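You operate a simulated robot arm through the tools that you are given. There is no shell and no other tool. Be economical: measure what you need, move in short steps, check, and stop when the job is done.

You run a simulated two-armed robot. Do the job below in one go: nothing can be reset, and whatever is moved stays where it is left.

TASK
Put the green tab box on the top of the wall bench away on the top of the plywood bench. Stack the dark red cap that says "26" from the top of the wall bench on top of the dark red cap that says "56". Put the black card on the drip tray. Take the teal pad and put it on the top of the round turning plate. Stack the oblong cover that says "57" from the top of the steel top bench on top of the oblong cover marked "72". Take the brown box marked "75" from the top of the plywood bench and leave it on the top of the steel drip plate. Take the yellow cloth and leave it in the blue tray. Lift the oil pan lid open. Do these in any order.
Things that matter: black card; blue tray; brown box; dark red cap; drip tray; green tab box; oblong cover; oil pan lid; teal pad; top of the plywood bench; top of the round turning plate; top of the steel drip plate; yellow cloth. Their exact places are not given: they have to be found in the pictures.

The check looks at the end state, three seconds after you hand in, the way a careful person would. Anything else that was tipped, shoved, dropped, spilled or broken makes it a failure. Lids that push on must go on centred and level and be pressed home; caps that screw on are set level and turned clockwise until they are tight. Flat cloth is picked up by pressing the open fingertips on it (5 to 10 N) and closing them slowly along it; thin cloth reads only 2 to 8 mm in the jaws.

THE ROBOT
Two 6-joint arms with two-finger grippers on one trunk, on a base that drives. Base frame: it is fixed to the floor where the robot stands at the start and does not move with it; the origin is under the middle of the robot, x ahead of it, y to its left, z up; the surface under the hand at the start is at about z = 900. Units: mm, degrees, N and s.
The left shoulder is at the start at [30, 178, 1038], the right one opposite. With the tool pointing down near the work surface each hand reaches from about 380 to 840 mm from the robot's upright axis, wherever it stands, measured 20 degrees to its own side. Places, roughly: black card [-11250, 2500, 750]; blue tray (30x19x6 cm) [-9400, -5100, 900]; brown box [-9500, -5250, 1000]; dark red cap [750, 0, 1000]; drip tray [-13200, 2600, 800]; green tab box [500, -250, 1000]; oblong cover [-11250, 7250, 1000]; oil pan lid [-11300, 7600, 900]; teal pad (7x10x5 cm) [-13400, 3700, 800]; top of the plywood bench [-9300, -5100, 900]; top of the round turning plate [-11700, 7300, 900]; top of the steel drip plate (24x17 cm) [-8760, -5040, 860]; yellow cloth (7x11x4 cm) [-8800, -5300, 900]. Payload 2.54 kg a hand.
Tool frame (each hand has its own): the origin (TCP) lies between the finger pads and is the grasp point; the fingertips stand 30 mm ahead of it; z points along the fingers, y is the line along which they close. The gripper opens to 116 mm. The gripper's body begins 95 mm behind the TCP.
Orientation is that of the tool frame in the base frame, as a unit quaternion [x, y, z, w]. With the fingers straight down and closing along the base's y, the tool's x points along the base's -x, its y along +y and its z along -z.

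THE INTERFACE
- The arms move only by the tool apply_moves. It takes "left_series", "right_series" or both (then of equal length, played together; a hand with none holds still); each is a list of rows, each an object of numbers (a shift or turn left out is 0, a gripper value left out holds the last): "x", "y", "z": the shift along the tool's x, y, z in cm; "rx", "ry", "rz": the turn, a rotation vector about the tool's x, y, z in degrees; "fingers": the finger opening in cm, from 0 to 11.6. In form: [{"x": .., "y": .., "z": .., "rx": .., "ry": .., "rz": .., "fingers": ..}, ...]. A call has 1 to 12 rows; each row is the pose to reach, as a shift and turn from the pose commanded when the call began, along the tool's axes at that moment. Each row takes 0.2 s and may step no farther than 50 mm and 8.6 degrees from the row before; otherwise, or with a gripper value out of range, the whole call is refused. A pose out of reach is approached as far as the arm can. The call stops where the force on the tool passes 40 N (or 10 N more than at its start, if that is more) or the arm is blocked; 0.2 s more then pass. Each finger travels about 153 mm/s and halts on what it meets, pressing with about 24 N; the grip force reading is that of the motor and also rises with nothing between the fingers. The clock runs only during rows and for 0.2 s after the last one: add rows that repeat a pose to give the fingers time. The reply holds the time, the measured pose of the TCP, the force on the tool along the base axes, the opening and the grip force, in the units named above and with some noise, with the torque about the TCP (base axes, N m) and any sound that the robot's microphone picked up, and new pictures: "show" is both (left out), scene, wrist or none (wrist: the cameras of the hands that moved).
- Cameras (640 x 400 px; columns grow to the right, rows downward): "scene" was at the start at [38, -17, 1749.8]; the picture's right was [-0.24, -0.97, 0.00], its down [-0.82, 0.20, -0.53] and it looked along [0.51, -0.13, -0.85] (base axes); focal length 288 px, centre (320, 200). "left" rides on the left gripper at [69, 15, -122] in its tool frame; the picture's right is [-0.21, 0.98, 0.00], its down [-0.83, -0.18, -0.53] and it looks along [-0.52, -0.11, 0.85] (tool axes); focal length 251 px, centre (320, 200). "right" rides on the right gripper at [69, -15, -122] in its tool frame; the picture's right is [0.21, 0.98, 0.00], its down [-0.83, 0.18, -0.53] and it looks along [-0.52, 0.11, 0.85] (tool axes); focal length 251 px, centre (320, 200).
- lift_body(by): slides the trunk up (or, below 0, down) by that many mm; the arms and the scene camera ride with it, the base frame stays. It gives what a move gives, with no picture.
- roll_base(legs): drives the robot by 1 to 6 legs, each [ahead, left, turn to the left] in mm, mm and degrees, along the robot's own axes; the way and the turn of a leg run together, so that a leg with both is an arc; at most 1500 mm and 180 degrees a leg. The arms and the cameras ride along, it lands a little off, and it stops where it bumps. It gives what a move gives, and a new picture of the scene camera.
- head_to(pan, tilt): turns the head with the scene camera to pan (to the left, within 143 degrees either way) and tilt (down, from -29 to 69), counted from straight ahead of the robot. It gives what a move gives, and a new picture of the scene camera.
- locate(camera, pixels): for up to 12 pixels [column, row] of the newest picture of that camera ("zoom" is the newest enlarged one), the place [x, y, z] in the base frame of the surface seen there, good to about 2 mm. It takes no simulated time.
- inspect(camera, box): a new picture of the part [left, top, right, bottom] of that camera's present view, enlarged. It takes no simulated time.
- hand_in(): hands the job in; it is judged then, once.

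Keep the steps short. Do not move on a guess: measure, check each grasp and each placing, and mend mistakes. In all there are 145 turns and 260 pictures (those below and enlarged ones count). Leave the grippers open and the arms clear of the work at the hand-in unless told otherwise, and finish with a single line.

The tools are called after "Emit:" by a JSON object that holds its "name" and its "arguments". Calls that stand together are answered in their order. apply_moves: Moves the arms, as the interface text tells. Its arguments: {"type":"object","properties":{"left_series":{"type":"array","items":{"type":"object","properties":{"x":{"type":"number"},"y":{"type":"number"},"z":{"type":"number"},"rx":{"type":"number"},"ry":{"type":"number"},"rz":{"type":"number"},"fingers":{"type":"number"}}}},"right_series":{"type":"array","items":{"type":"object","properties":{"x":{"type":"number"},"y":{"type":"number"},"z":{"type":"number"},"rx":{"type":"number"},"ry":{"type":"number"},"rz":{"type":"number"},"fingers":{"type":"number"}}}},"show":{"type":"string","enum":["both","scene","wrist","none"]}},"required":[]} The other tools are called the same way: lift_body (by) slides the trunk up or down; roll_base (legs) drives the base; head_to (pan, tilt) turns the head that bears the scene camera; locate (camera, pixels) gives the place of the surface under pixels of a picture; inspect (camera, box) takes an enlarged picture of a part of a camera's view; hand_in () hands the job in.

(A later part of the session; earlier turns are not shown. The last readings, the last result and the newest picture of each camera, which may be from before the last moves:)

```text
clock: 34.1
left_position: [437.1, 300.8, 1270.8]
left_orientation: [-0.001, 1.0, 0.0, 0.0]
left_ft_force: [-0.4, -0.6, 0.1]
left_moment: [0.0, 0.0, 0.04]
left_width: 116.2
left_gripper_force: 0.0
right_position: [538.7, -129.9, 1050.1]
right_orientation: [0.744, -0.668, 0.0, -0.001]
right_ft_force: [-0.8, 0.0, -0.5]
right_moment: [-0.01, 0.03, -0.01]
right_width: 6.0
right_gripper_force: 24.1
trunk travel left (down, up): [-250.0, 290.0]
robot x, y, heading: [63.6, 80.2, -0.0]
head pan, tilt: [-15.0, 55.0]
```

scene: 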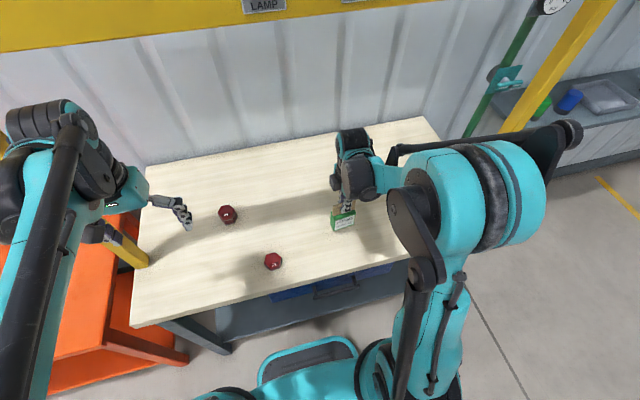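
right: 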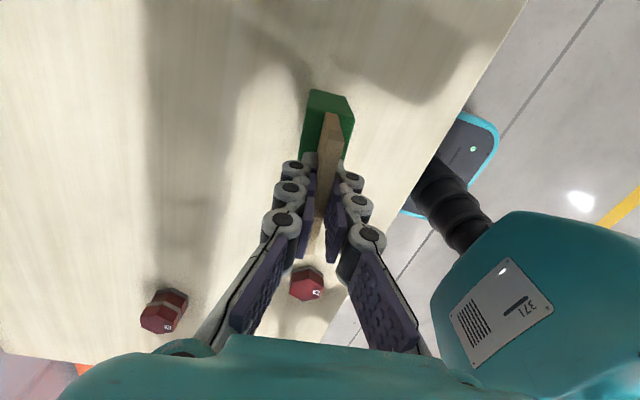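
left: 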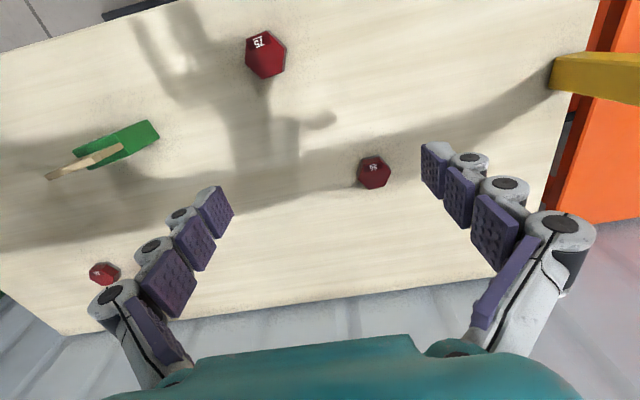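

Box held (6 mm tab). Lift clear, back off from the bench, then look around toward the plywood bench.

Emit:
{"name": "apply_moves", "arguments": {"right_series": [{"z": -4}, {"z": -8}, {"z": -12}, {"z": -16}, {"z": -16}], "show": "none"}}

Emit:
{"name": "roll_base", "arguments": {"legs": [[-700, 0, 0]]}}

Emit:
{"name": "head_to", "arguments": {"pan": 140, "tilt": 15}}

Emit:
{"name": "head_to", "arguments": {"pan": -140, "tilt": 15}}

```text
clock: 35.3
left_position: [436.3, 301.1, 1270.4]
left_orientation: [-0.001, 1.0, 0.001, 0.0]
left_ft_force: [0.2, -0.9, -0.6]
left_moment: [0.01, 0.0, 0.02]
left_width: 116.0
left_gripper_force: 0.1
right_position: [539.2, -129.9, 1207.8]
right_orientation: [0.744, -0.668, 0.001, 0.0]
right_ft_force: [-0.8, 1.0, -0.6]
right_moment: [0.0, -0.02, 0.03]
right_width: 6.3
right_gripper_force: 23.9
trunk travel left (down, up): [-250.0, 290.0]
robot x, y, heading: [60.8, 83.1, -0.2]
head pan, tilt: [-15.0, 55.0]
```

```text
clock: 39.1
left_position: [-261.4, 300.7, 1270.6]
left_orientation: [-0.001, 1.0, 0.0, 0.0]
left_ft_force: [0.1, -0.6, 0.2]
left_moment: [0.04, 0.01, 0.03]
left_width: 116.1
left_gripper_force: 0.0
right_position: [-158.7, -132.3, 1209.1]
right_orientation: [0.744, -0.668, 0.001, 0.0]
right_ft_force: [-0.4, -0.9, -1.3]
right_moment: [0.0, -0.02, -0.01]
right_width: 5.8
right_gripper_force: 23.8
trunk travel left (down, up): [-250.0, 290.0]
robot x, y, heading: [-637.6, 78.2, -0.1]
head pan, tilt: [-15.0, 55.0]
```

scene: 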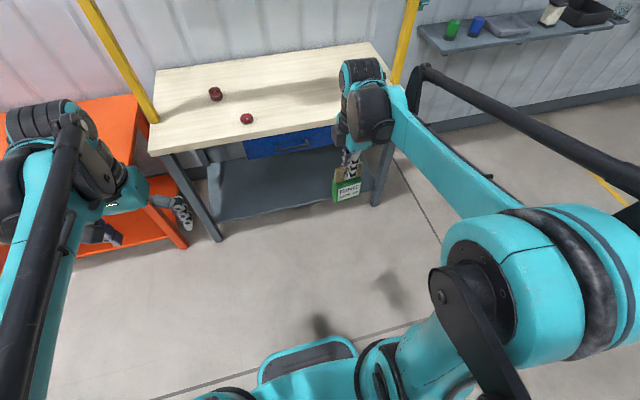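

```text
clock: 41.5
left_position: [-259.6, 301.0, 1270.4]
left_orientation: [0.0, 1.0, 0.0, 0.0]
left_ft_force: [0.3, -0.7, 0.9]
left_moment: [-0.02, 0.0, 0.02]
left_width: 115.9
left_gripper_force: 0.0
right_position: [-158.6, -131.6, 1209.2]
right_orientation: [0.744, -0.669, 0.001, -0.001]
right_ft_force: [0.1, -1.2, 0.5]
right_moment: [-0.03, -0.02, -0.01]
right_width: 5.8
right_gripper_force: 23.8
trunk travel left (down, up): [-250.0, 290.0]
robot x, y, heading: [-641.9, 79.1, 0.3]
head pan, tilt: [140.0, 15.0]
```

scene: 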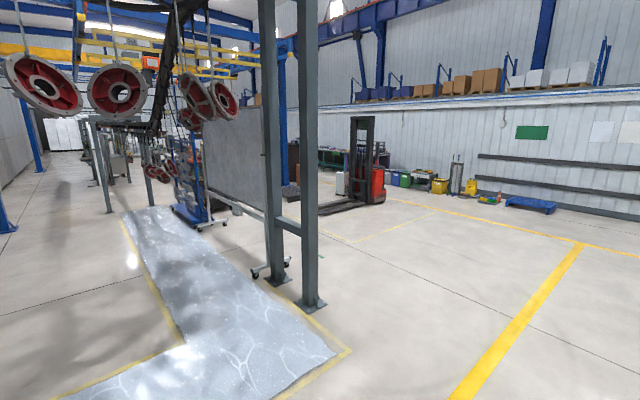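

```text
clock: 45.4
left_position: [-259.7, 300.5, 1269.9]
left_orientation: [-0.001, 1.0, 0.0, 0.0]
left_ft_force: [-1.0, 0.2, 0.4]
left_moment: [-0.03, 0.0, 0.01]
left_width: 116.0
left_gripper_force: 0.1
right_position: [-157.8, -130.9, 1207.9]
right_orientation: [0.743, -0.669, 0.0, 0.0]
right_ft_force: [-0.4, -0.3, -0.6]
right_moment: [-0.02, 0.03, -0.01]
right_width: 6.1
right_gripper_force: 24.3
trunk travel left (down, up): [-250.0, 290.0]
robot x, y, heading: [-639.1, 80.8, 0.1]
head pan, tilt: [-140.0, 15.0]
```

scene: 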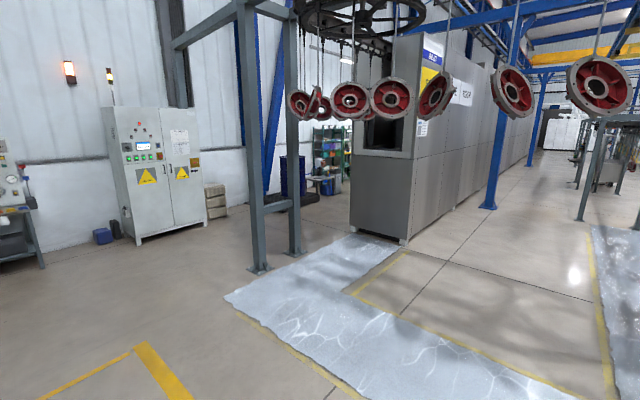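

A hall with posts, an oven and a wet, marked floor strip. I'll measure floor landmarks in this back-right view.

Emit:
{"name": "locate", "arguments": {"camera": "scene", "pixels": [[262, 270], [298, 252], [230, 298], [355, 235], [405, 243], [420, 270], [490, 207], [580, 218], [590, 230], [610, 380], [350, 290], [350, 390]]}}

Emit:
{"name": "locate", "arguments": {"camera": "scene", "pixels": [[135, 238], [200, 222], [40, 262], [310, 195], [345, 180], [545, 150], [575, 175], [625, 160], [520, 165], [640, 255], [380, 262], [380, 130]]}}

```text
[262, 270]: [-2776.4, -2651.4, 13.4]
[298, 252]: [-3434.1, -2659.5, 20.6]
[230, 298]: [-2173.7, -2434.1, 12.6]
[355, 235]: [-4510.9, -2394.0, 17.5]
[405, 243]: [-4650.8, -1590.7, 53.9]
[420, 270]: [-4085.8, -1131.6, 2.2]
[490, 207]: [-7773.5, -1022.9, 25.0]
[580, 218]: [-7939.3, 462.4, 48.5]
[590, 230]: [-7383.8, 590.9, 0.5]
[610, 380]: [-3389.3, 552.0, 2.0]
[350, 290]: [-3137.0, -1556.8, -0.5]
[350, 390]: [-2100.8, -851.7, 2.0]
```

```text
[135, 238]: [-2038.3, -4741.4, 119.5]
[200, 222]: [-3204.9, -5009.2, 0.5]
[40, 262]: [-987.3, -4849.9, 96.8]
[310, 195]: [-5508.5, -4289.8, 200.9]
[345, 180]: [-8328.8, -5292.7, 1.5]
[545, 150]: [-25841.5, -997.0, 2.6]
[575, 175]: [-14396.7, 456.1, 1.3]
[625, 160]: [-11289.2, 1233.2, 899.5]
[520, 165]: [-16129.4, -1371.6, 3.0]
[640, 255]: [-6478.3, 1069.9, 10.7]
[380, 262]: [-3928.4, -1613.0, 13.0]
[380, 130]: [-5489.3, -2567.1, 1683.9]
```

Route: down at x≈-640 to y≈-3450 (east of the wet strip whose edge is x≈-2100), then west between oven and south wall. First: turn right 90° and drive 3500, head ahead.

Emit:
{"name": "head_to", "arguments": {"pan": 0, "tilt": 20}}

Emit:
{"name": "roll_base", "arguments": {"legs": [[0, 0, -90], [1500, 0, 0]]}}

```text
clock: 47.6
left_position: [-259.0, 301.0, 1270.2]
left_orientation: [-0.001, 1.0, 0.0, 0.0]
left_ft_force: [0.8, 0.1, 0.0]
left_moment: [0.01, -0.02, 0.0]
left_width: 116.0
left_gripper_force: 0.1
right_position: [-159.2, -131.8, 1207.8]
right_orientation: [0.744, -0.669, 0.0, 0.0]
right_ft_force: [0.8, -0.1, -1.1]
right_moment: [-0.01, -0.01, 0.02]
right_width: 6.1
right_gripper_force: 23.7
trunk travel left (down, up): [-250.0, 290.0]
robot x, y, heading: [-640.2, 80.7, 0.0]
head pan, tilt: [0.0, 20.0]
```

scene: 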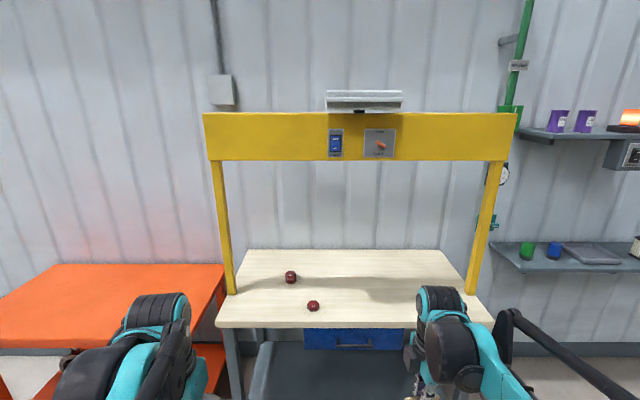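

```text
clock: 58.9
left_position: [-387.5, -1801.4, 1270.3]
left_orientation: [0.698, 0.716, 0.001, 0.0]
left_ft_force: [0.5, -0.1, -0.6]
left_moment: [0.0, 0.01, -0.01]
left_width: 115.7
left_gripper_force: 0.2
right_position: [-817.3, -1913.9, 1207.9]
right_orientation: [-0.066, 0.998, 0.0, 0.0]
right_ft_force: [-0.1, -0.2, -0.5]
right_moment: [0.02, 0.03, 0.03]
right_width: 6.2
right_gripper_force: 24.4
trunk travel left (down, up): [-250.0, 290.0]
robot x, y, heading: [-616.1, -1432.9, -88.3]
head pan, tilt: [0.0, 20.0]
```

scene: 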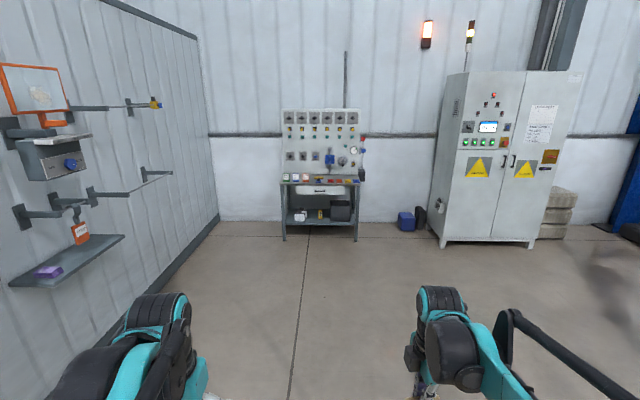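

Clear. Ahead 2050 to y≈-3480, then turn right to face −x.

Emit:
{"name": "roll_base", "arguments": {"legs": [[1050, 0, 0], [1000, 0, 0], [0, 0, -91.7]]}}

```text
clock: 73.0
left_position: [-949.3, -3674.1, 1270.1]
left_orientation: [1.0, -0.012, 0.0, 0.0]
left_ft_force: [-0.2, -0.6, 0.4]
left_moment: [-0.01, -0.01, -0.01]
left_width: 116.3
left_gripper_force: 0.1
right_position: [-1039.0, -3239.6, 1208.7]
right_orientation: [0.679, 0.734, 0.0, 0.001]
right_ft_force: [0.0, 0.3, 0.0]
right_moment: [-0.03, 0.01, 0.05]
right_width: 6.2
right_gripper_force: 24.4
trunk travel left (down, up): [-250.0, 290.0]
robot x, y, heading: [-568.6, -3464.1, 178.6]
head pan, tilt: [0.0, 20.0]
```

scene: 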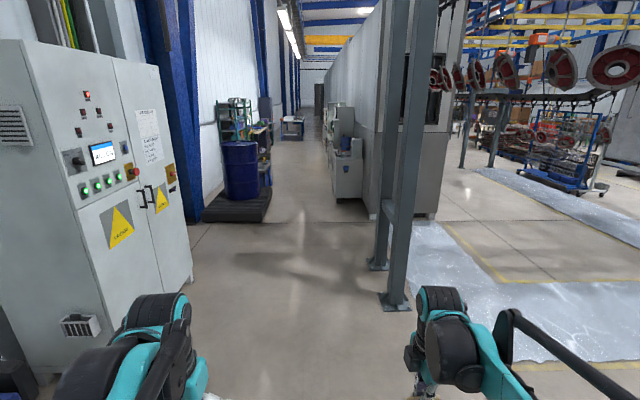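

Emit:
{"name": "locate", "arguments": {"camera": "scene", "pixels": [[192, 285], [50, 370], [270, 195], [235, 222], [265, 220], [335, 198], [362, 198], [388, 305], [368, 268], [395, 215], [330, 160], [290, 138]]}}

Emit:
{"name": "inspect", "arguments": {"camera": "scene", "box": [190, 60, 390, 200]}}

```text
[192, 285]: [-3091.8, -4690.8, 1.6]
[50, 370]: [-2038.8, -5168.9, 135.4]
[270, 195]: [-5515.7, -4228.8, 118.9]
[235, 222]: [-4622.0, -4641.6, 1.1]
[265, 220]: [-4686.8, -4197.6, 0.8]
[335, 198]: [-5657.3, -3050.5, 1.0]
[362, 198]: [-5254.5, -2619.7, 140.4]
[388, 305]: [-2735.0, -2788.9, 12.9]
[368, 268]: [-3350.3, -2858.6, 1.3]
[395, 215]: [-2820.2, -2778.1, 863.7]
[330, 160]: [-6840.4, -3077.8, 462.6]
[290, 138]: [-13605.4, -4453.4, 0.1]
```

```text
2.86 times, centred on (290, 130) of scene
```

zoom: 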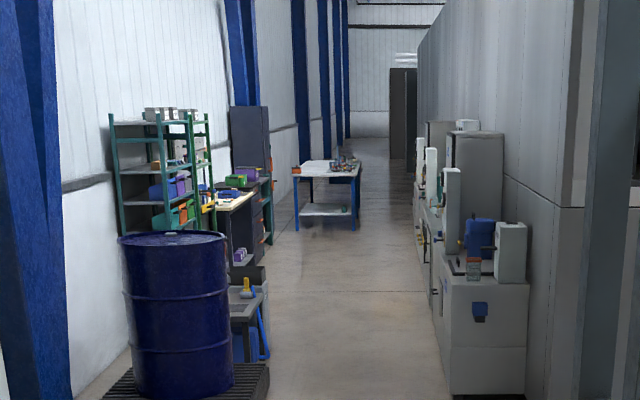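

Corridor is free between y=-4200 and -3050. Drive along y≈-3600, in two stages.

Emit:
{"name": "roll_base", "arguments": {"legs": [[0, 0, 2.9], [1400, 0, 0], [1400, 0, 0], [1200, 0, 0]]}}

```text
clock: 92.7
left_position: [-4948.6, -3779.0, 1270.4]
left_orientation: [1.0, 0.011, 0.0, 0.0]
left_ft_force: [0.1, -0.7, -0.5]
left_moment: [0.01, -0.05, 0.0]
left_width: 115.9
left_gripper_force: 0.1
right_position: [-5059.1, -3349.7, 1209.3]
right_orientation: [0.66, 0.751, 0.0, 0.0]
right_ft_force: [-0.1, -0.5, -0.7]
right_moment: [0.0, -0.03, 0.0]
right_width: 6.1
right_gripper_force: 23.8
trunk travel left (down, up): [-250.0, 290.0]
robot x, y, heading: [-4573.4, -3548.2, -178.7]
head pan, tilt: [0.0, 20.0]
```

scene: 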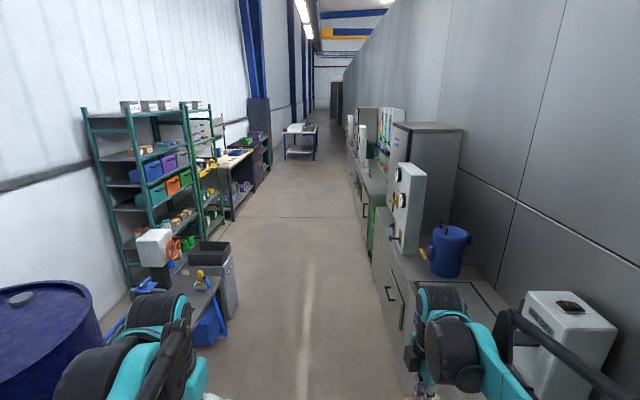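

Emit:
{"name": "locate", "arguments": {"camera": "scene", "pixels": [[238, 315], [225, 340], [235, 220], [250, 190], [290, 158], [355, 215], [405, 330], [368, 255], [345, 160], [272, 165], [318, 155], [240, 152]]}}

Emit:
{"name": "inspect", "arguments": {"camera": "scene", "box": [190, 100, 330, 220]}}

```text
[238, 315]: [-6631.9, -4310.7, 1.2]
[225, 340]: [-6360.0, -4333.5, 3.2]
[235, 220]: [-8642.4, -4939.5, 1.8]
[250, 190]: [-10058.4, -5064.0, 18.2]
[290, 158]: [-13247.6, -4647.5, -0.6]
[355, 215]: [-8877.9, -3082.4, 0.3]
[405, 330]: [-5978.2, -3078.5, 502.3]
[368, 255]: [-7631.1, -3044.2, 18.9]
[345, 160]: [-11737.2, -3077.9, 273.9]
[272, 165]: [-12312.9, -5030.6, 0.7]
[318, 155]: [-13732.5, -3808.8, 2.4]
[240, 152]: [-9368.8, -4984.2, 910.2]
```

```text
3.33 times, centred on (260, 160) of scene
```

zoom: 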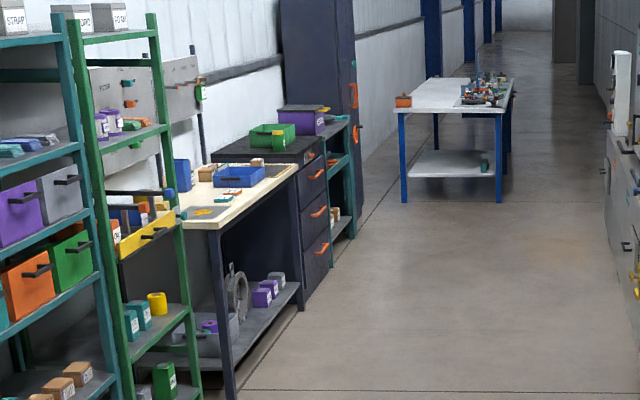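

Plywood bench front edge is y≈-4940, x -8640…-9900. Drive on to x≈-9080, then turn left to face it.

Emit:
{"name": "roll_base", "arguments": {"legs": [[1500, 80, 0], [1500, 0, 0], [1500, 0, 0], [0, 0, 88.7]]}}

Emit:
{"name": "head_to", "arguments": {"pan": 0, "tilt": 38}}

```text
refused: leg 1 is longer than a leg can be; nothing moved
```

```text
clock: 93.5
left_position: [-4949.6, -3780.4, 1271.2]
left_orientation: [1.0, 0.012, 0.0, 0.0]
left_ft_force: [0.0, -0.5, -0.1]
left_moment: [0.01, -0.01, -0.02]
left_width: 116.0
left_gripper_force: 0.0
right_position: [-5059.4, -3349.8, 1208.8]
right_orientation: [0.661, 0.751, 0.0, 0.0]
right_ft_force: [0.3, 1.0, -0.7]
right_moment: [0.0, -0.01, 0.02]
right_width: 6.0
right_gripper_force: 24.0
trunk travel left (down, up): [-250.0, 290.0]
robot x, y, heading: [-4573.8, -3550.8, -179.0]
head pan, tilt: [0.0, 38.0]
```

scene: 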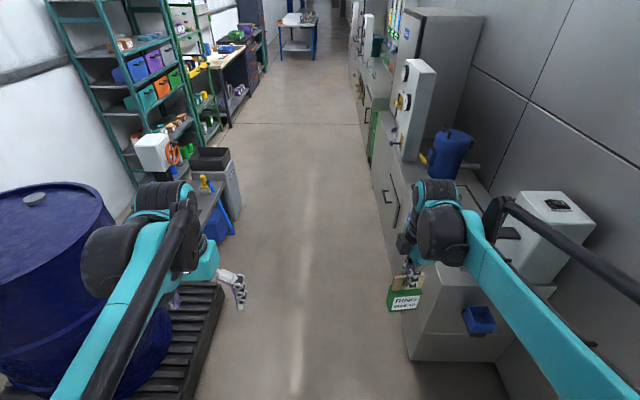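

Retry with legs within the limit.

Emit:
{"name": "roll_base", "arguments": {"legs": [[1450, 80, 0], [1500, 0, 0], [1500, 0, 0], [0, 0, 88.8]]}}

```text
clock: 118.5
left_position: [-8786.3, -4091.2, 1270.8]
left_orientation: [0.702, 0.712, 0.0, 0.0]
left_ft_force: [0.5, -0.1, 0.6]
left_moment: [-0.02, 0.04, 0.02]
left_width: 115.8
left_gripper_force: 0.0
right_position: [-9217.3, -4197.3, 1209.4]
right_orientation: [-0.06, 0.998, 0.0, 0.0]
right_ft_force: [-0.7, 0.5, -0.5]
right_moment: [-0.01, 0.01, 0.02]
right_width: 5.9
right_gripper_force: 23.8
trunk travel left (down, up): [-250.0, 290.0]
robot x, y, heading: [-9011.4, -3716.6, -89.1]
head pan, tilt: [0.0, 38.0]
```

scene: 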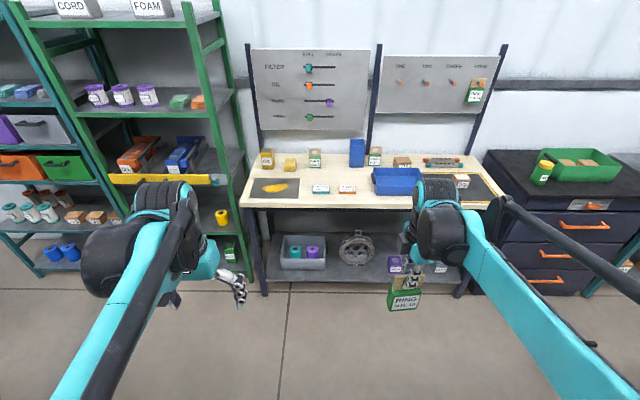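

The plywood bench is ahead. Enlarging its top.

Emit:
{"name": "inspect", "arguments": {"camera": "scene", "box": [235, 130, 515, 230]}}

Emit:
{"name": "inspect", "arguments": {"camera": "scene", "box": [235, 140, 365, 215]}}

Emit:
{"name": "locate", "arguments": {"camera": "zoom", "pixels": [[195, 232], [95, 200], [240, 230], [160, 90], [280, 100], [390, 80], [440, 260], [560, 250], [580, 100], [90, 310], [400, 160], [600, 90]]}}

```text
2.29 times, centred on (375, 180) of scene
```

zoom: 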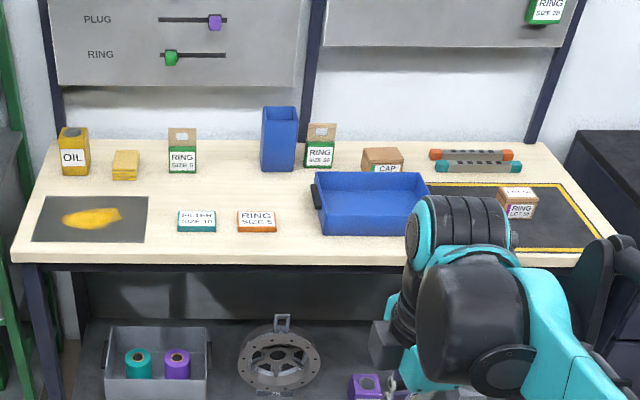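

```text
4.92 times, centred on (300, 178) of scene
```

zoom: 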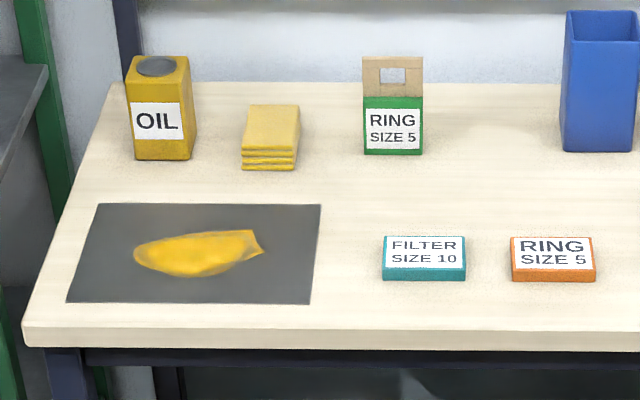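

```text
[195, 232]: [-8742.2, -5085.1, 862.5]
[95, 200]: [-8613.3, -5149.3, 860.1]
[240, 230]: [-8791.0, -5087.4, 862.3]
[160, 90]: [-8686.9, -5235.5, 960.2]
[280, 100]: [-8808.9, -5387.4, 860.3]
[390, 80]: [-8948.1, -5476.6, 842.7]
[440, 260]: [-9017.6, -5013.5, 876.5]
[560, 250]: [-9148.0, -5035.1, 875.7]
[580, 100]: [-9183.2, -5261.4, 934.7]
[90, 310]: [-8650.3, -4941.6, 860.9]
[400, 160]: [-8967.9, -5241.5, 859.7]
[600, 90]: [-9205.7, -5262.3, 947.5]
```

Bench top z=860; the drip plate is the grey sheet near (-8745,-5085) with a yellow patch. Free spot for the green box about (-8930,-5235). Driving up to the bench, a bit left.

Emit:
{"name": "roll_base", "arguments": {"legs": [[400, 150, -0.9], [430, 0, 0]]}}

Emit:
{"name": "head_to", "arguments": {"pan": 0, "tilt": 52}}

```text
clock: 123.4
left_position: [-8639.4, -4927.3, 1270.5]
left_orientation: [0.707, 0.707, 0.0, 0.0]
left_ft_force: [0.6, -0.3, 0.5]
left_moment: [0.03, -0.01, -0.04]
left_width: 116.0
left_gripper_force: 0.1
right_position: [-9070.8, -5028.7, 1208.2]
right_orientation: [-0.052, 0.999, 0.0, 0.0]
right_ft_force: [0.3, 0.3, -1.3]
right_moment: [0.04, 0.0, -0.02]
right_width: 6.1
right_gripper_force: 24.1
trunk travel left (down, up): [-250.0, 290.0]
robot x, y, heading: [-8861.6, -4545.5, -90.0]
head pan, tilt: [0.0, 38.0]
```

scene: 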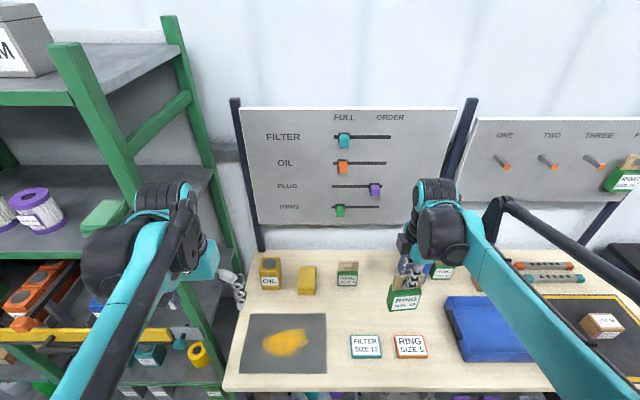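

```text
clock: 124.1
left_position: [-8639.4, -4926.6, 1270.0]
left_orientation: [0.707, 0.707, 0.0, 0.0]
left_ft_force: [-0.1, 1.0, 0.4]
left_moment: [0.02, 0.01, -0.03]
left_width: 115.9
left_gripper_force: 0.0
right_position: [-9071.8, -5027.0, 1208.5]
right_orientation: [-0.053, 0.999, 0.001, 0.0]
right_ft_force: [-0.5, 0.2, -1.1]
right_moment: [-0.03, 0.01, 0.01]
right_width: 6.2
right_gripper_force: 23.5
trunk travel left (down, up): [-250.0, 290.0]
robot x, y, heading: [-8858.0, -4545.3, -90.2]
head pan, tilt: [0.0, 52.0]
```

scene: 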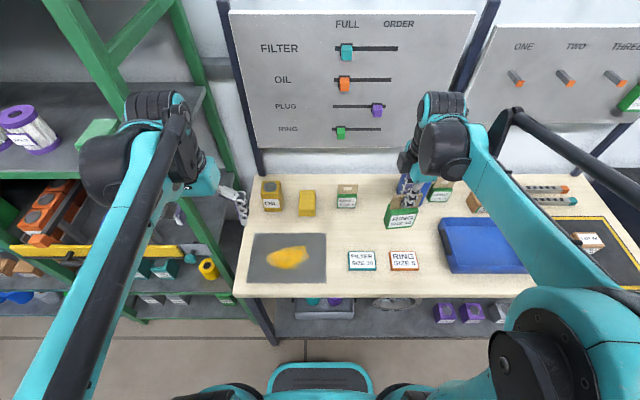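

Emit:
{"name": "locate", "arguments": {"camera": "scene", "pixels": [[362, 262], [404, 262], [347, 200], [440, 245], [450, 225], [370, 225], [325, 283], [252, 283], [323, 236], [258, 236], [400, 268], [310, 205]]}}

Emit:
{"name": "inspect", "arguments": {"camera": "scene", "box": [240, 170, 350, 295]}}

Emit:
{"name": "inspect", "arguments": {"camera": "scene", "box": [340, 165, 500, 285]}}

```text
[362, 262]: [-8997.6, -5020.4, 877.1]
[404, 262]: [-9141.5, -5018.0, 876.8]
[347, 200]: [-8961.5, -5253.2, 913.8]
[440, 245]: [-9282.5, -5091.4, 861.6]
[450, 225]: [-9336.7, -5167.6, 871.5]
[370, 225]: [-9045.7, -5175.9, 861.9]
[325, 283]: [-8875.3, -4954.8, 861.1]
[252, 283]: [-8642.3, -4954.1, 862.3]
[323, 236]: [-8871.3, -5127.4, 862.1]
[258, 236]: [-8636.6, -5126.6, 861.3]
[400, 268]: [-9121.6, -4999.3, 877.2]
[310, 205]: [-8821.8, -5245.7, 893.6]
```

```text
3.20 times, centred on (295, 232) of scene
```

zoom: 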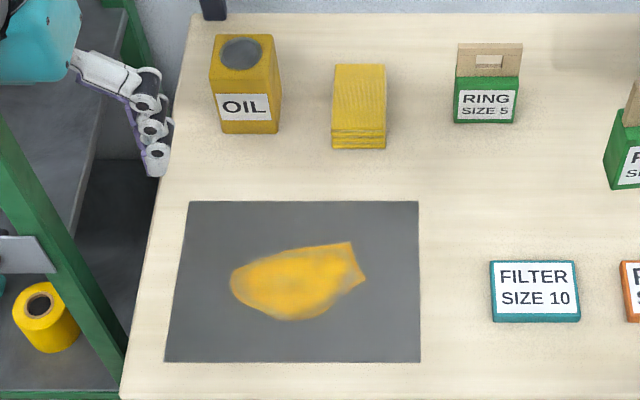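

```text
3.33 times, centred on (420, 225) of scene
```

zoom: 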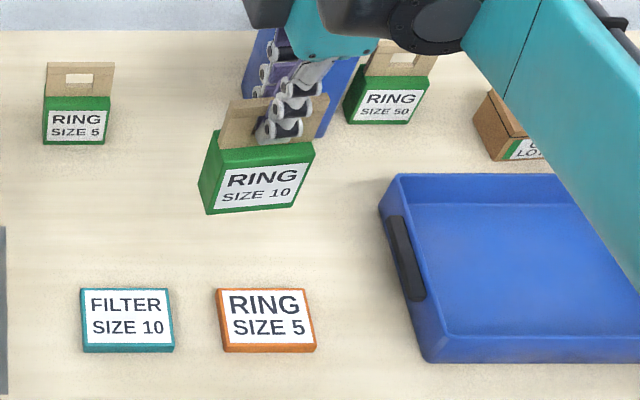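

Target for the green box: centre (-9055,-5190), clear of the cards and other boxes. Moving over there and down to ~15 mm above the top.

Emit:
{"name": "apply_moves", "arguments": {"right_series": [{"x": 0.1, "y": -4}, {"x": 0.1, "y": -8}, {"x": 0.1, "y": -12}, {"x": 0.1, "y": -16.4}, {"x": 0.1, "y": -16.4, "z": 4}, {"x": 0.1, "y": -16.4, "z": 8}, {"x": 0.1, "y": -16.4, "z": 12}, {"x": 0.1, "y": -16.4, "z": 16}, {"x": 0.1, "y": -16.4, "z": 20}, {"x": 0.1, "y": -16.4, "z": 22}, {"x": 0.1, "y": -16.4, "z": 22}], "show": "both"}}

```text
clock: 126.5
left_position: [-8638.7, -4926.7, 1269.1]
left_orientation: [0.707, 0.707, 0.0, 0.001]
left_ft_force: [0.6, 0.3, -0.9]
left_moment: [0.03, 0.0, 0.01]
left_width: 115.9
left_gripper_force: 0.1
right_position: [-9056.0, -5190.4, 988.7]
right_orientation: [-0.053, 0.999, 0.0, 0.0]
right_ft_force: [-0.2, 0.1, 0.0]
right_moment: [-0.03, -0.01, -0.01]
right_width: 6.3
right_gripper_force: 24.2
trunk travel left (down, up): [-250.0, 290.0]
robot x, y, heading: [-8857.6, -4543.5, -90.2]
head pan, tilt: [0.0, 52.0]
```

scene: 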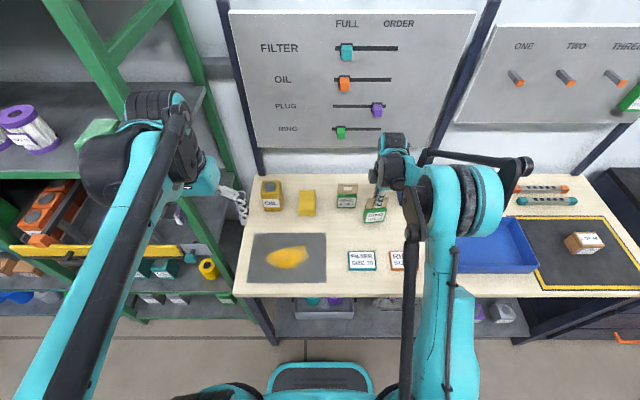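
right: 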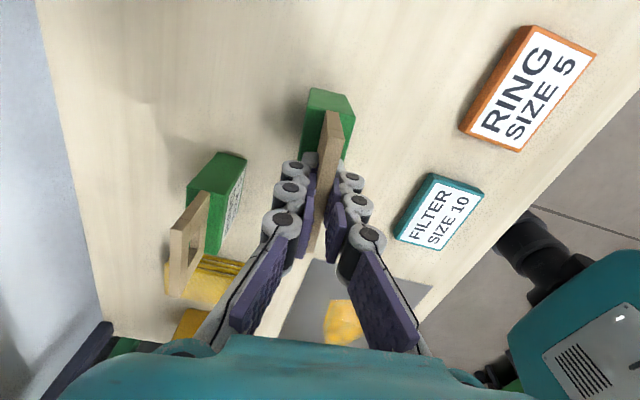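

Lowering gently to contact.

Emit:
{"name": "apply_moves", "arguments": {"right_series": [{"z": 0.5}, {"z": 1.0}, {"z": 1.2}, {"z": 1.3}, {"z": 1.4}, {"z": 1.5}, {"z": 1.5}], "show": "none"}}

```text
clock: 128.1
left_position: [-8639.2, -4926.9, 1271.2]
left_orientation: [0.707, 0.707, 0.0, 0.0]
left_ft_force: [0.1, -0.8, 1.1]
left_moment: [0.04, 0.02, 0.0]
left_width: 115.9
left_gripper_force: 0.1
right_position: [-9055.1, -5190.9, 973.2]
right_orientation: [-0.052, 0.999, 0.0, -0.001]
right_ft_force: [0.0, 0.2, 0.0]
right_moment: [0.02, 0.03, 0.01]
right_width: 6.0
right_gripper_force: 24.3
trunk travel left (down, up): [-250.0, 290.0]
robot x, y, heading: [-8862.9, -4545.0, -89.8]
head pan, tilt: [0.0, 52.0]
```

Emit:
{"name": "apply_moves", "arguments": {"right_series": [{"z": 0.1}, {"z": 0.2}, {"z": 0.3}], "show": "none"}}

```text
clock: 128.9
left_position: [-8639.5, -4925.1, 1271.6]
left_orientation: [0.707, 0.707, 0.0, 0.0]
left_ft_force: [1.0, 0.4, -0.8]
left_moment: [-0.01, 0.02, 0.0]
left_width: 115.9
left_gripper_force: 0.1
right_position: [-9055.1, -5189.6, 973.3]
right_orientation: [-0.052, 0.999, -0.001, -0.001]
right_ft_force: [-1.1, -3.3, 22.9]
right_moment: [0.03, -0.13, 0.0]
right_width: 5.7
right_gripper_force: 23.7
trunk travel left (down, up): [-250.0, 290.0]
robot x, y, heading: [-8858.8, -4545.4, -90.2]
head pan, tilt: [0.0, 52.0]
```

Firm contact (23 N); relieve 2 mm, open and rise.

Emit:
{"name": "apply_moves", "arguments": {"right_series": [{"z": -0.2}, {"z": -0.2, "fingers": 1.5}, {"z": -0.2, "fingers": 3}, {"z": -0.2, "fingers": 4}, {"z": -3}, {"z": -7}, {"z": -11}, {"z": -15}, {"z": -19}, {"z": -19}], "show": "both"}}

```text
clock: 131.1
left_position: [-8639.6, -4926.7, 1270.0]
left_orientation: [0.707, 0.707, 0.0, 0.0]
left_ft_force: [-0.3, 0.2, -1.0]
left_moment: [0.0, 0.02, -0.02]
left_width: 116.1
left_gripper_force: 0.1
right_position: [-9055.6, -5190.4, 1160.3]
right_orientation: [-0.052, 0.999, 0.001, 0.0]
right_ft_force: [-0.1, -0.6, 0.3]
right_moment: [0.02, 0.04, 0.0]
right_width: 39.8
right_gripper_force: 0.1
trunk travel left (down, up): [-250.0, 290.0]
robot x, y, heading: [-8860.9, -4551.9, -89.8]
head pan, tilt: [0.0, 52.0]
```

scene: 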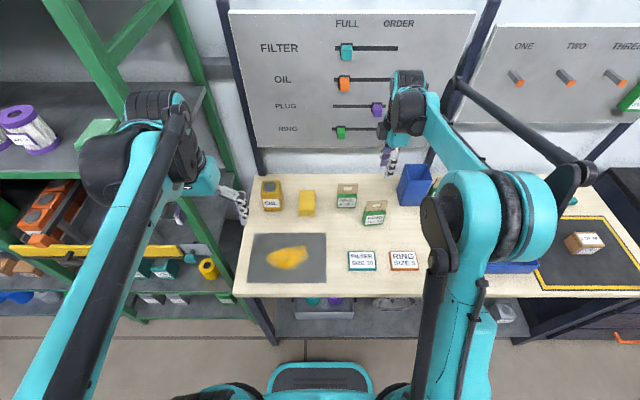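
right: 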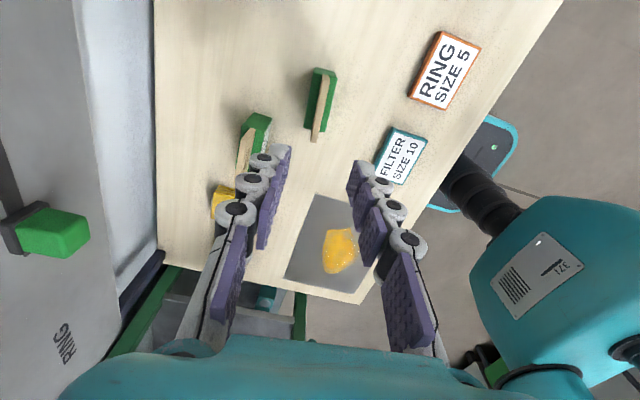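

Green box stands well. Next the yellow folded cloth; zooming on it at (307,203).

Emit:
{"name": "inspect", "arguments": {"camera": "scene", "box": [285, 180, 335, 225]}}

```text
8.89 times, centred on (310, 202) of scene
```

zoom: 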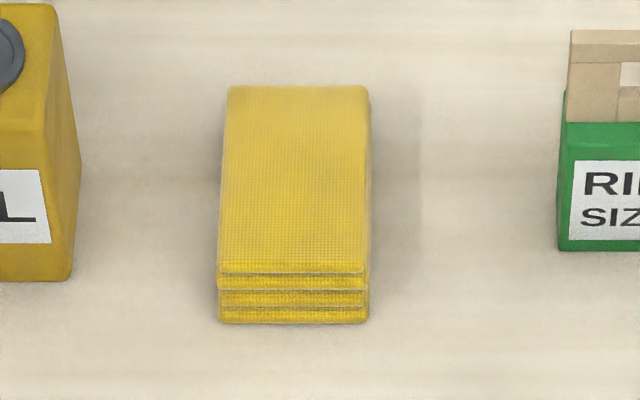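

Emit:
{"name": "locate", "arguments": {"camera": "zoom", "pixels": [[232, 92], [362, 92], [224, 260], [360, 260], [295, 180], [290, 340], [75, 200], [560, 200]]}}

Emit:
{"name": "inspect", "arguments": {"camera": "scene", "box": [500, 170, 640, 290]}}

```text
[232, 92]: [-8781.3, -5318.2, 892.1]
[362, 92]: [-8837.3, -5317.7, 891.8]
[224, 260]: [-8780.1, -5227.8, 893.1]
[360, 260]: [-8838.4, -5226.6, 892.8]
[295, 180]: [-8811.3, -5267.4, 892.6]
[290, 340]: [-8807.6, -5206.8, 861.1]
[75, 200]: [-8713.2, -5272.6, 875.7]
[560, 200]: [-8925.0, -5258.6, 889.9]
```

```text
3.33 times, centred on (570, 230) of scene
```

zoom: 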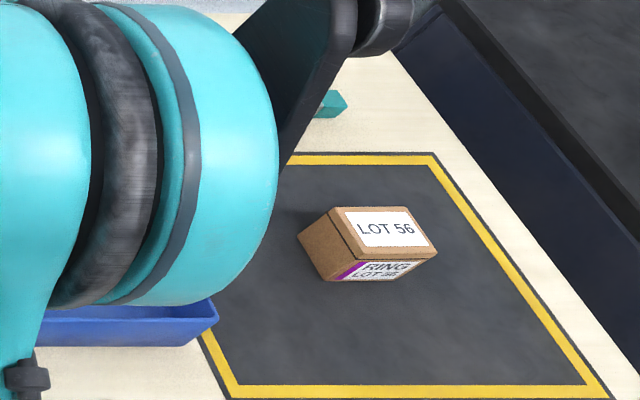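

Cloth: x −8780…−8838, y −5227…−5320, top 893. Left hand moves over (-8809,-5272) at z≈1000.

Emit:
{"name": "apply_moves", "arguments": {"left_series": [{"x": -3.5, "y": -1.7, "z": 2}, {"x": -7, "y": -3.4, "z": 4}, {"x": -10.5, "y": -5.1, "z": 6}, {"x": -14, "y": -6.8, "z": 9}, {"x": -17.5, "y": -8.5, "z": 12}, {"x": -21, "y": -10.2, "z": 15}, {"x": -24.5, "y": -11.9, "z": 18}, {"x": -28, "y": -13.6, "z": 21}, {"x": -31.3, "y": -15.3, "z": 24}, {"x": -34.5, "y": -17, "z": 26}, {"x": -34.5, "y": -17, "z": 26}], "show": "wrist"}}

```text
clock: 133.5
left_position: [-8809.6, -5272.3, 1010.9]
left_orientation: [0.707, 0.707, 0.0, 0.0]
left_ft_force: [0.6, 0.5, 0.7]
left_moment: [0.0, 0.02, 0.0]
left_width: 116.0
left_gripper_force: 0.0
right_position: [-9053.7, -5188.4, 1162.4]
right_orientation: [-0.052, 0.999, 0.0, 0.0]
right_ft_force: [0.3, 0.2, -0.1]
right_moment: [-0.01, 0.04, 0.03]
right_width: 39.9
right_gripper_force: 0.0
trunk travel left (down, up): [-250.0, 290.0]
robot x, y, heading: [-8860.4, -4548.8, -89.8]
head pan, tilt: [0.0, 52.0]
```

left: 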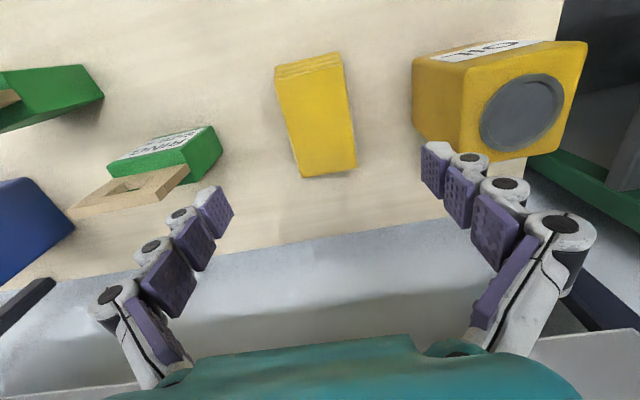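

Well centred. Narrow to 9 cm to stay clear of the oil tin, descend to z≈895, then close slowly.

Emit:
{"name": "apply_moves", "arguments": {"left_series": [{"fingers": 9}, {"z": 3}, {"z": 6}, {"z": 9}, {"z": 11}, {"z": 11.6}, {"z": 11.6, "fingers": 7}, {"z": 11.6, "fingers": 6}, {"z": 11.6, "fingers": 5}, {"z": 11.6, "fingers": 4}, {"z": 11.6, "fingers": 3}], "show": "wrist"}}

```text
clock: 135.9
left_position: [-8810.4, -5271.8, 893.1]
left_orientation: [0.707, 0.707, 0.0, 0.001]
left_ft_force: [0.6, 0.6, -0.2]
left_moment: [0.01, 0.01, 0.02]
left_width: 64.1
left_gripper_force: 23.9
right_position: [-9054.8, -5190.4, 1160.2]
right_orientation: [-0.052, 0.999, 0.001, 0.0]
right_ft_force: [0.3, 1.1, 0.0]
right_moment: [0.03, 0.0, -0.02]
right_width: 40.0
right_gripper_force: 0.0
trunk travel left (down, up): [-250.0, 290.0]
robot x, y, heading: [-8859.9, -4547.8, -90.1]
head pan, tilt: [0.0, 52.0]
```

left: 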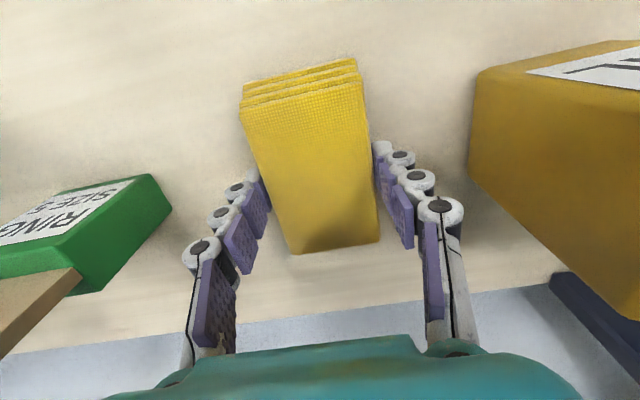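

Gripped at 64 mm. Close command to 0 for firm hold and lift slowly.

Emit:
{"name": "apply_moves", "arguments": {"left_series": [{"fingers": 0}, {"fingers": 0}, {"z": -0.5}, {"z": -1.5}, {"z": -3}, {"z": -6}, {"z": -9}, {"z": -13}, {"z": -17}, {"z": -17}], "show": "wrist"}}

```text
clock: 138.1
left_position: [-8810.6, -5270.9, 1066.2]
left_orientation: [0.707, 0.707, -0.001, 0.0]
left_ft_force: [0.8, -0.2, -0.8]
left_moment: [0.02, 0.07, 0.0]
left_width: 64.0
left_gripper_force: 24.5
right_position: [-9054.5, -5190.5, 1159.9]
right_orientation: [-0.052, 0.999, 0.0, 0.001]
right_ft_force: [-0.1, -0.4, -0.3]
right_moment: [0.03, -0.03, 0.0]
right_width: 40.3
right_gripper_force: 0.1
trunk travel left (down, up): [-250.0, 290.0]
robot x, y, heading: [-8858.0, -4549.0, -89.8]
head pan, tilt: [0.0, 52.0]
```

left: 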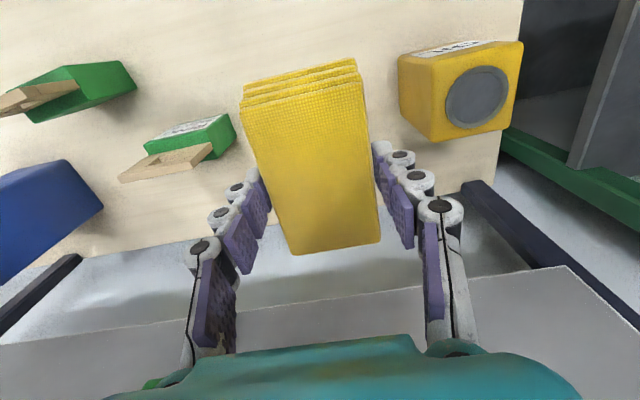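

Held. Pull both hands back and up, then roll right 600 mm toward the tray.

Emit:
{"name": "apply_moves", "arguments": {"left_series": [{"x": 3, "z": -3}, {"x": 6, "z": -6}, {"x": 9, "z": -9}, {"x": 12, "z": -9}, {"x": 15, "z": -9}, {"x": 17, "z": -9}], "right_series": [{"y": 3, "z": -2}, {"y": 6, "z": -4}, {"y": 9, "z": -6}, {"y": 12, "z": -8}, {"y": 15, "z": -8}, {"y": 15, "z": -8}], "show": "none"}}

Emit:
{"name": "roll_base", "arguments": {"legs": [[0, -560, 0]]}}

```text
clock: 139.5
left_position: [-8811.0, -5102.5, 1155.5]
left_orientation: [0.707, 0.707, 0.0, 0.0]
left_ft_force: [0.2, 0.2, -0.2]
left_moment: [0.01, -0.02, -0.02]
left_width: 64.1
left_gripper_force: 23.9
right_position: [-9069.4, -5040.6, 1239.5]
right_orientation: [-0.053, 0.999, -0.001, 0.0]
right_ft_force: [0.0, 0.1, 0.4]
right_moment: [0.02, -0.03, -0.02]
right_width: 39.9
right_gripper_force: 0.1
trunk travel left (down, up): [-250.0, 290.0]
robot x, y, heading: [-8858.8, -4550.3, -90.0]
head pan, tilt: [0.0, 52.0]
```

```text
clock: 142.8
left_position: [-9373.6, -5103.6, 1155.0]
left_orientation: [0.707, 0.707, 0.001, 0.0]
left_ft_force: [-0.3, 0.0, -1.1]
left_moment: [0.01, 0.0, -0.01]
left_width: 63.9
left_gripper_force: 23.5
right_position: [-9633.8, -5041.3, 1239.1]
right_orientation: [-0.052, 0.999, 0.0, 0.0]
right_ft_force: [-0.4, -0.5, -0.3]
right_moment: [0.0, 0.01, -0.01]
right_width: 39.8
right_gripper_force: 0.0
trunk travel left (down, up): [-250.0, 290.0]
robot x, y, heading: [-9418.5, -4548.0, -89.9]
head pan, tilt: [0.0, 52.0]
```

scene: 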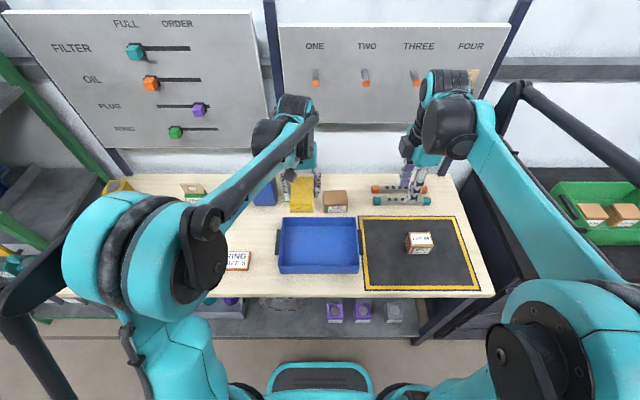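

Emit:
{"name": "inspect", "arguments": {"camera": "scene", "box": [260, 170, 490, 300]}}

Emit:
{"name": "locate", "arguments": {"camera": "scene", "pixels": [[320, 250], [282, 222], [357, 222], [281, 272], [357, 272], [300, 230], [340, 255], [335, 198], [420, 240], [345, 215], [412, 238], [432, 238]]}}

```text
2.78 times, centred on (375, 235) of scene
```

zoom: 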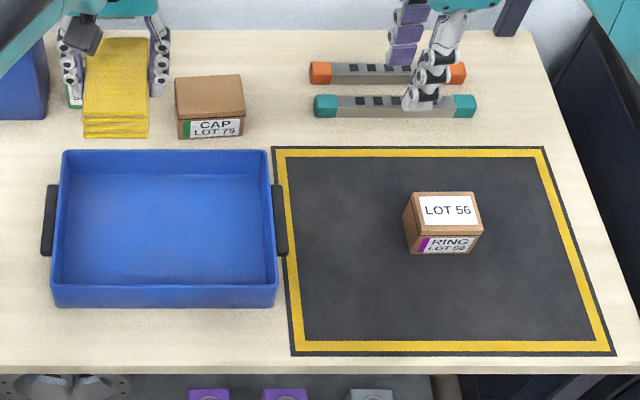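

```text
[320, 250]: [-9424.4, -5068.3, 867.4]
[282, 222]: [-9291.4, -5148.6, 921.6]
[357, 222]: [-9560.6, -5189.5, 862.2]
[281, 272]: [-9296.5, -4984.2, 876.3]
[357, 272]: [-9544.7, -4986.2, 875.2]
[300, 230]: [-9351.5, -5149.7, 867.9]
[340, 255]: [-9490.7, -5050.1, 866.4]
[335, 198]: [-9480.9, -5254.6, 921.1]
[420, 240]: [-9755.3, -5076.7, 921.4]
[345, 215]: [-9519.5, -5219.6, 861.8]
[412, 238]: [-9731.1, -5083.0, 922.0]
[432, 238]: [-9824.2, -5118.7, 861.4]
```

The brown box marked "LOT 75" is at (-9481,-5255). First the cloth: over tray centre (-9421,-5080) and down to TCP ~902.

Emit:
{"name": "apply_moves", "arguments": {"left_series": [{"x": 1.2, "y": -2.4, "z": 2}, {"x": 2.4, "y": -4.7, "z": 5}, {"x": 2.4, "y": -4.7, "z": 9}, {"x": 2.4, "y": -4.7, "z": 13}, {"x": 2.4, "y": -4.7, "z": 17}, {"x": 2.4, "y": -4.7, "z": 20.5}, {"x": 2.4, "y": -4.7, "z": 23}, {"x": 2.4, "y": -4.7, "z": 24.6}, {"x": 2.4, "y": -4.7, "z": 25.2}, {"x": 2.4, "y": -4.7, "z": 25.4}], "show": "both"}}

```text
clock: 145.0
left_position: [-9420.1, -5079.3, 900.2]
left_orientation: [0.707, 0.707, 0.0, 0.001]
left_ft_force: [-1.3, -1.7, 10.2]
left_moment: [0.12, -0.16, 0.01]
left_width: 64.1
left_gripper_force: 24.0
right_position: [-9633.2, -5041.1, 1239.9]
right_orientation: [-0.052, 0.999, 0.0, 0.0]
right_ft_force: [-0.9, 0.1, 0.3]
right_moment: [0.02, 0.0, -0.01]
right_width: 40.1
right_gripper_force: 0.0
trunk travel left (down, up): [-250.0, 290.0]
robot x, y, heading: [-9422.0, -4545.1, -90.1]
head pan, tilt: [0.0, 52.0]
```

scene: 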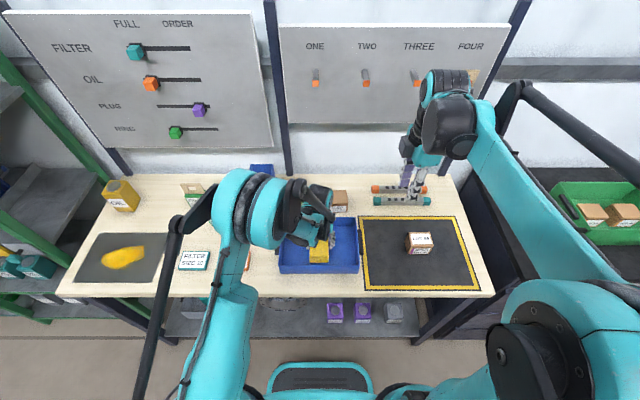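
left: 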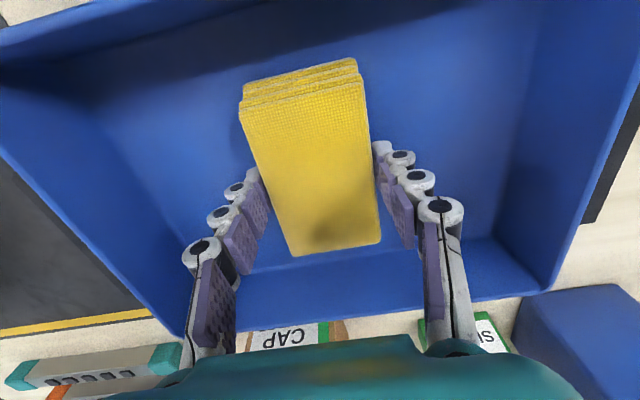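

Contact (10 N). Open, rise straight up, then look at the LOT 75 box.

Emit:
{"name": "apply_moves", "arguments": {"left_series": [{"z": -0.1, "fingers": 7}, {"z": -0.1, "fingers": 8.5}, {"z": -0.1, "fingers": 8.5}, {"z": -3}, {"z": -7}, {"z": -11}, {"z": -15}, {"z": -19}, {"z": -23}, {"z": -23}], "show": "both"}}

Emit:
{"name": "inspect", "arguments": {"camera": "scene", "box": [310, 180, 360, 220]}}

```text
clock: 147.2
left_position: [-9419.4, -5078.6, 1130.1]
left_orientation: [0.707, 0.707, 0.0, 0.0]
left_ft_force: [-0.5, 0.8, -0.4]
left_moment: [0.03, -0.01, 0.02]
left_width: 84.9
left_gripper_force: 0.0
right_position: [-9634.1, -5042.5, 1239.4]
right_orientation: [-0.052, 0.999, 0.0, 0.001]
right_ft_force: [-0.6, 0.6, 0.4]
right_moment: [0.04, -0.02, -0.02]
right_width: 40.0
right_gripper_force: 0.0
trunk travel left (down, up): [-250.0, 290.0]
robot x, y, heading: [-9424.7, -4549.7, -90.0]
head pan, tilt: [0.0, 52.0]
```

scene: 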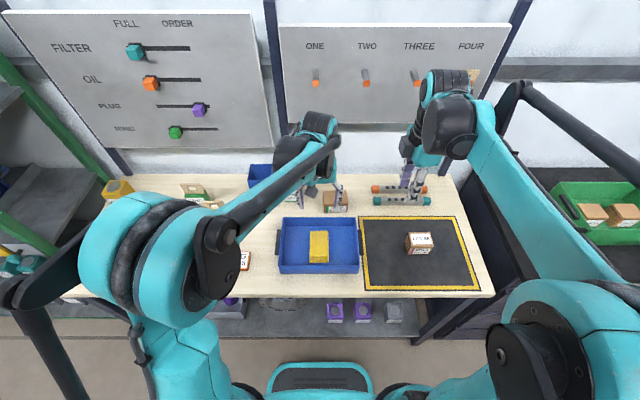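
left: 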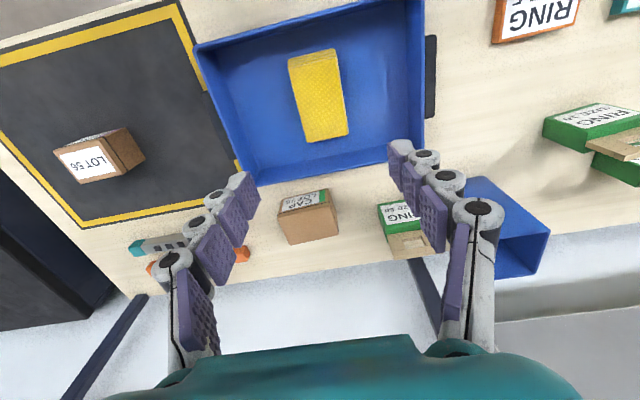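

```text
10.00 times, centred on (335, 200) of scene
```

zoom: 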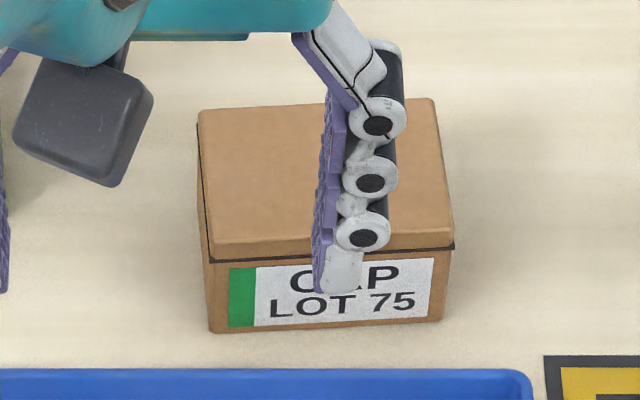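

Cloth lies in the tray. Measuring the LOT 75 box.

Emit:
{"name": "locate", "arguments": {"camera": "zoom", "pixels": [[206, 116], [428, 106], [447, 238], [218, 252], [250, 180], [220, 325], [435, 315], [240, 350]]}}

Emit:
{"name": "inspect", "arguments": {"camera": "left", "box": [265, 175, 355, 255]}}

```text
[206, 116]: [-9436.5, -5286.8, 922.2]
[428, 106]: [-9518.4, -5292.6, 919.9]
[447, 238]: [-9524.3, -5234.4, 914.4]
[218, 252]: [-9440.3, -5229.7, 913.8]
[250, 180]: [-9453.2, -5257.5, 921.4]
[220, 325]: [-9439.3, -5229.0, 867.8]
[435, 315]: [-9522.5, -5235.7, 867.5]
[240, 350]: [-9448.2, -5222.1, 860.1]
```

```text
5.00 times, centred on (310, 215) of left
```

zoom: 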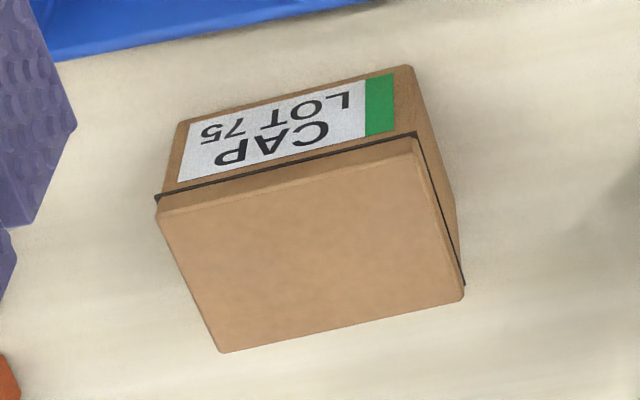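

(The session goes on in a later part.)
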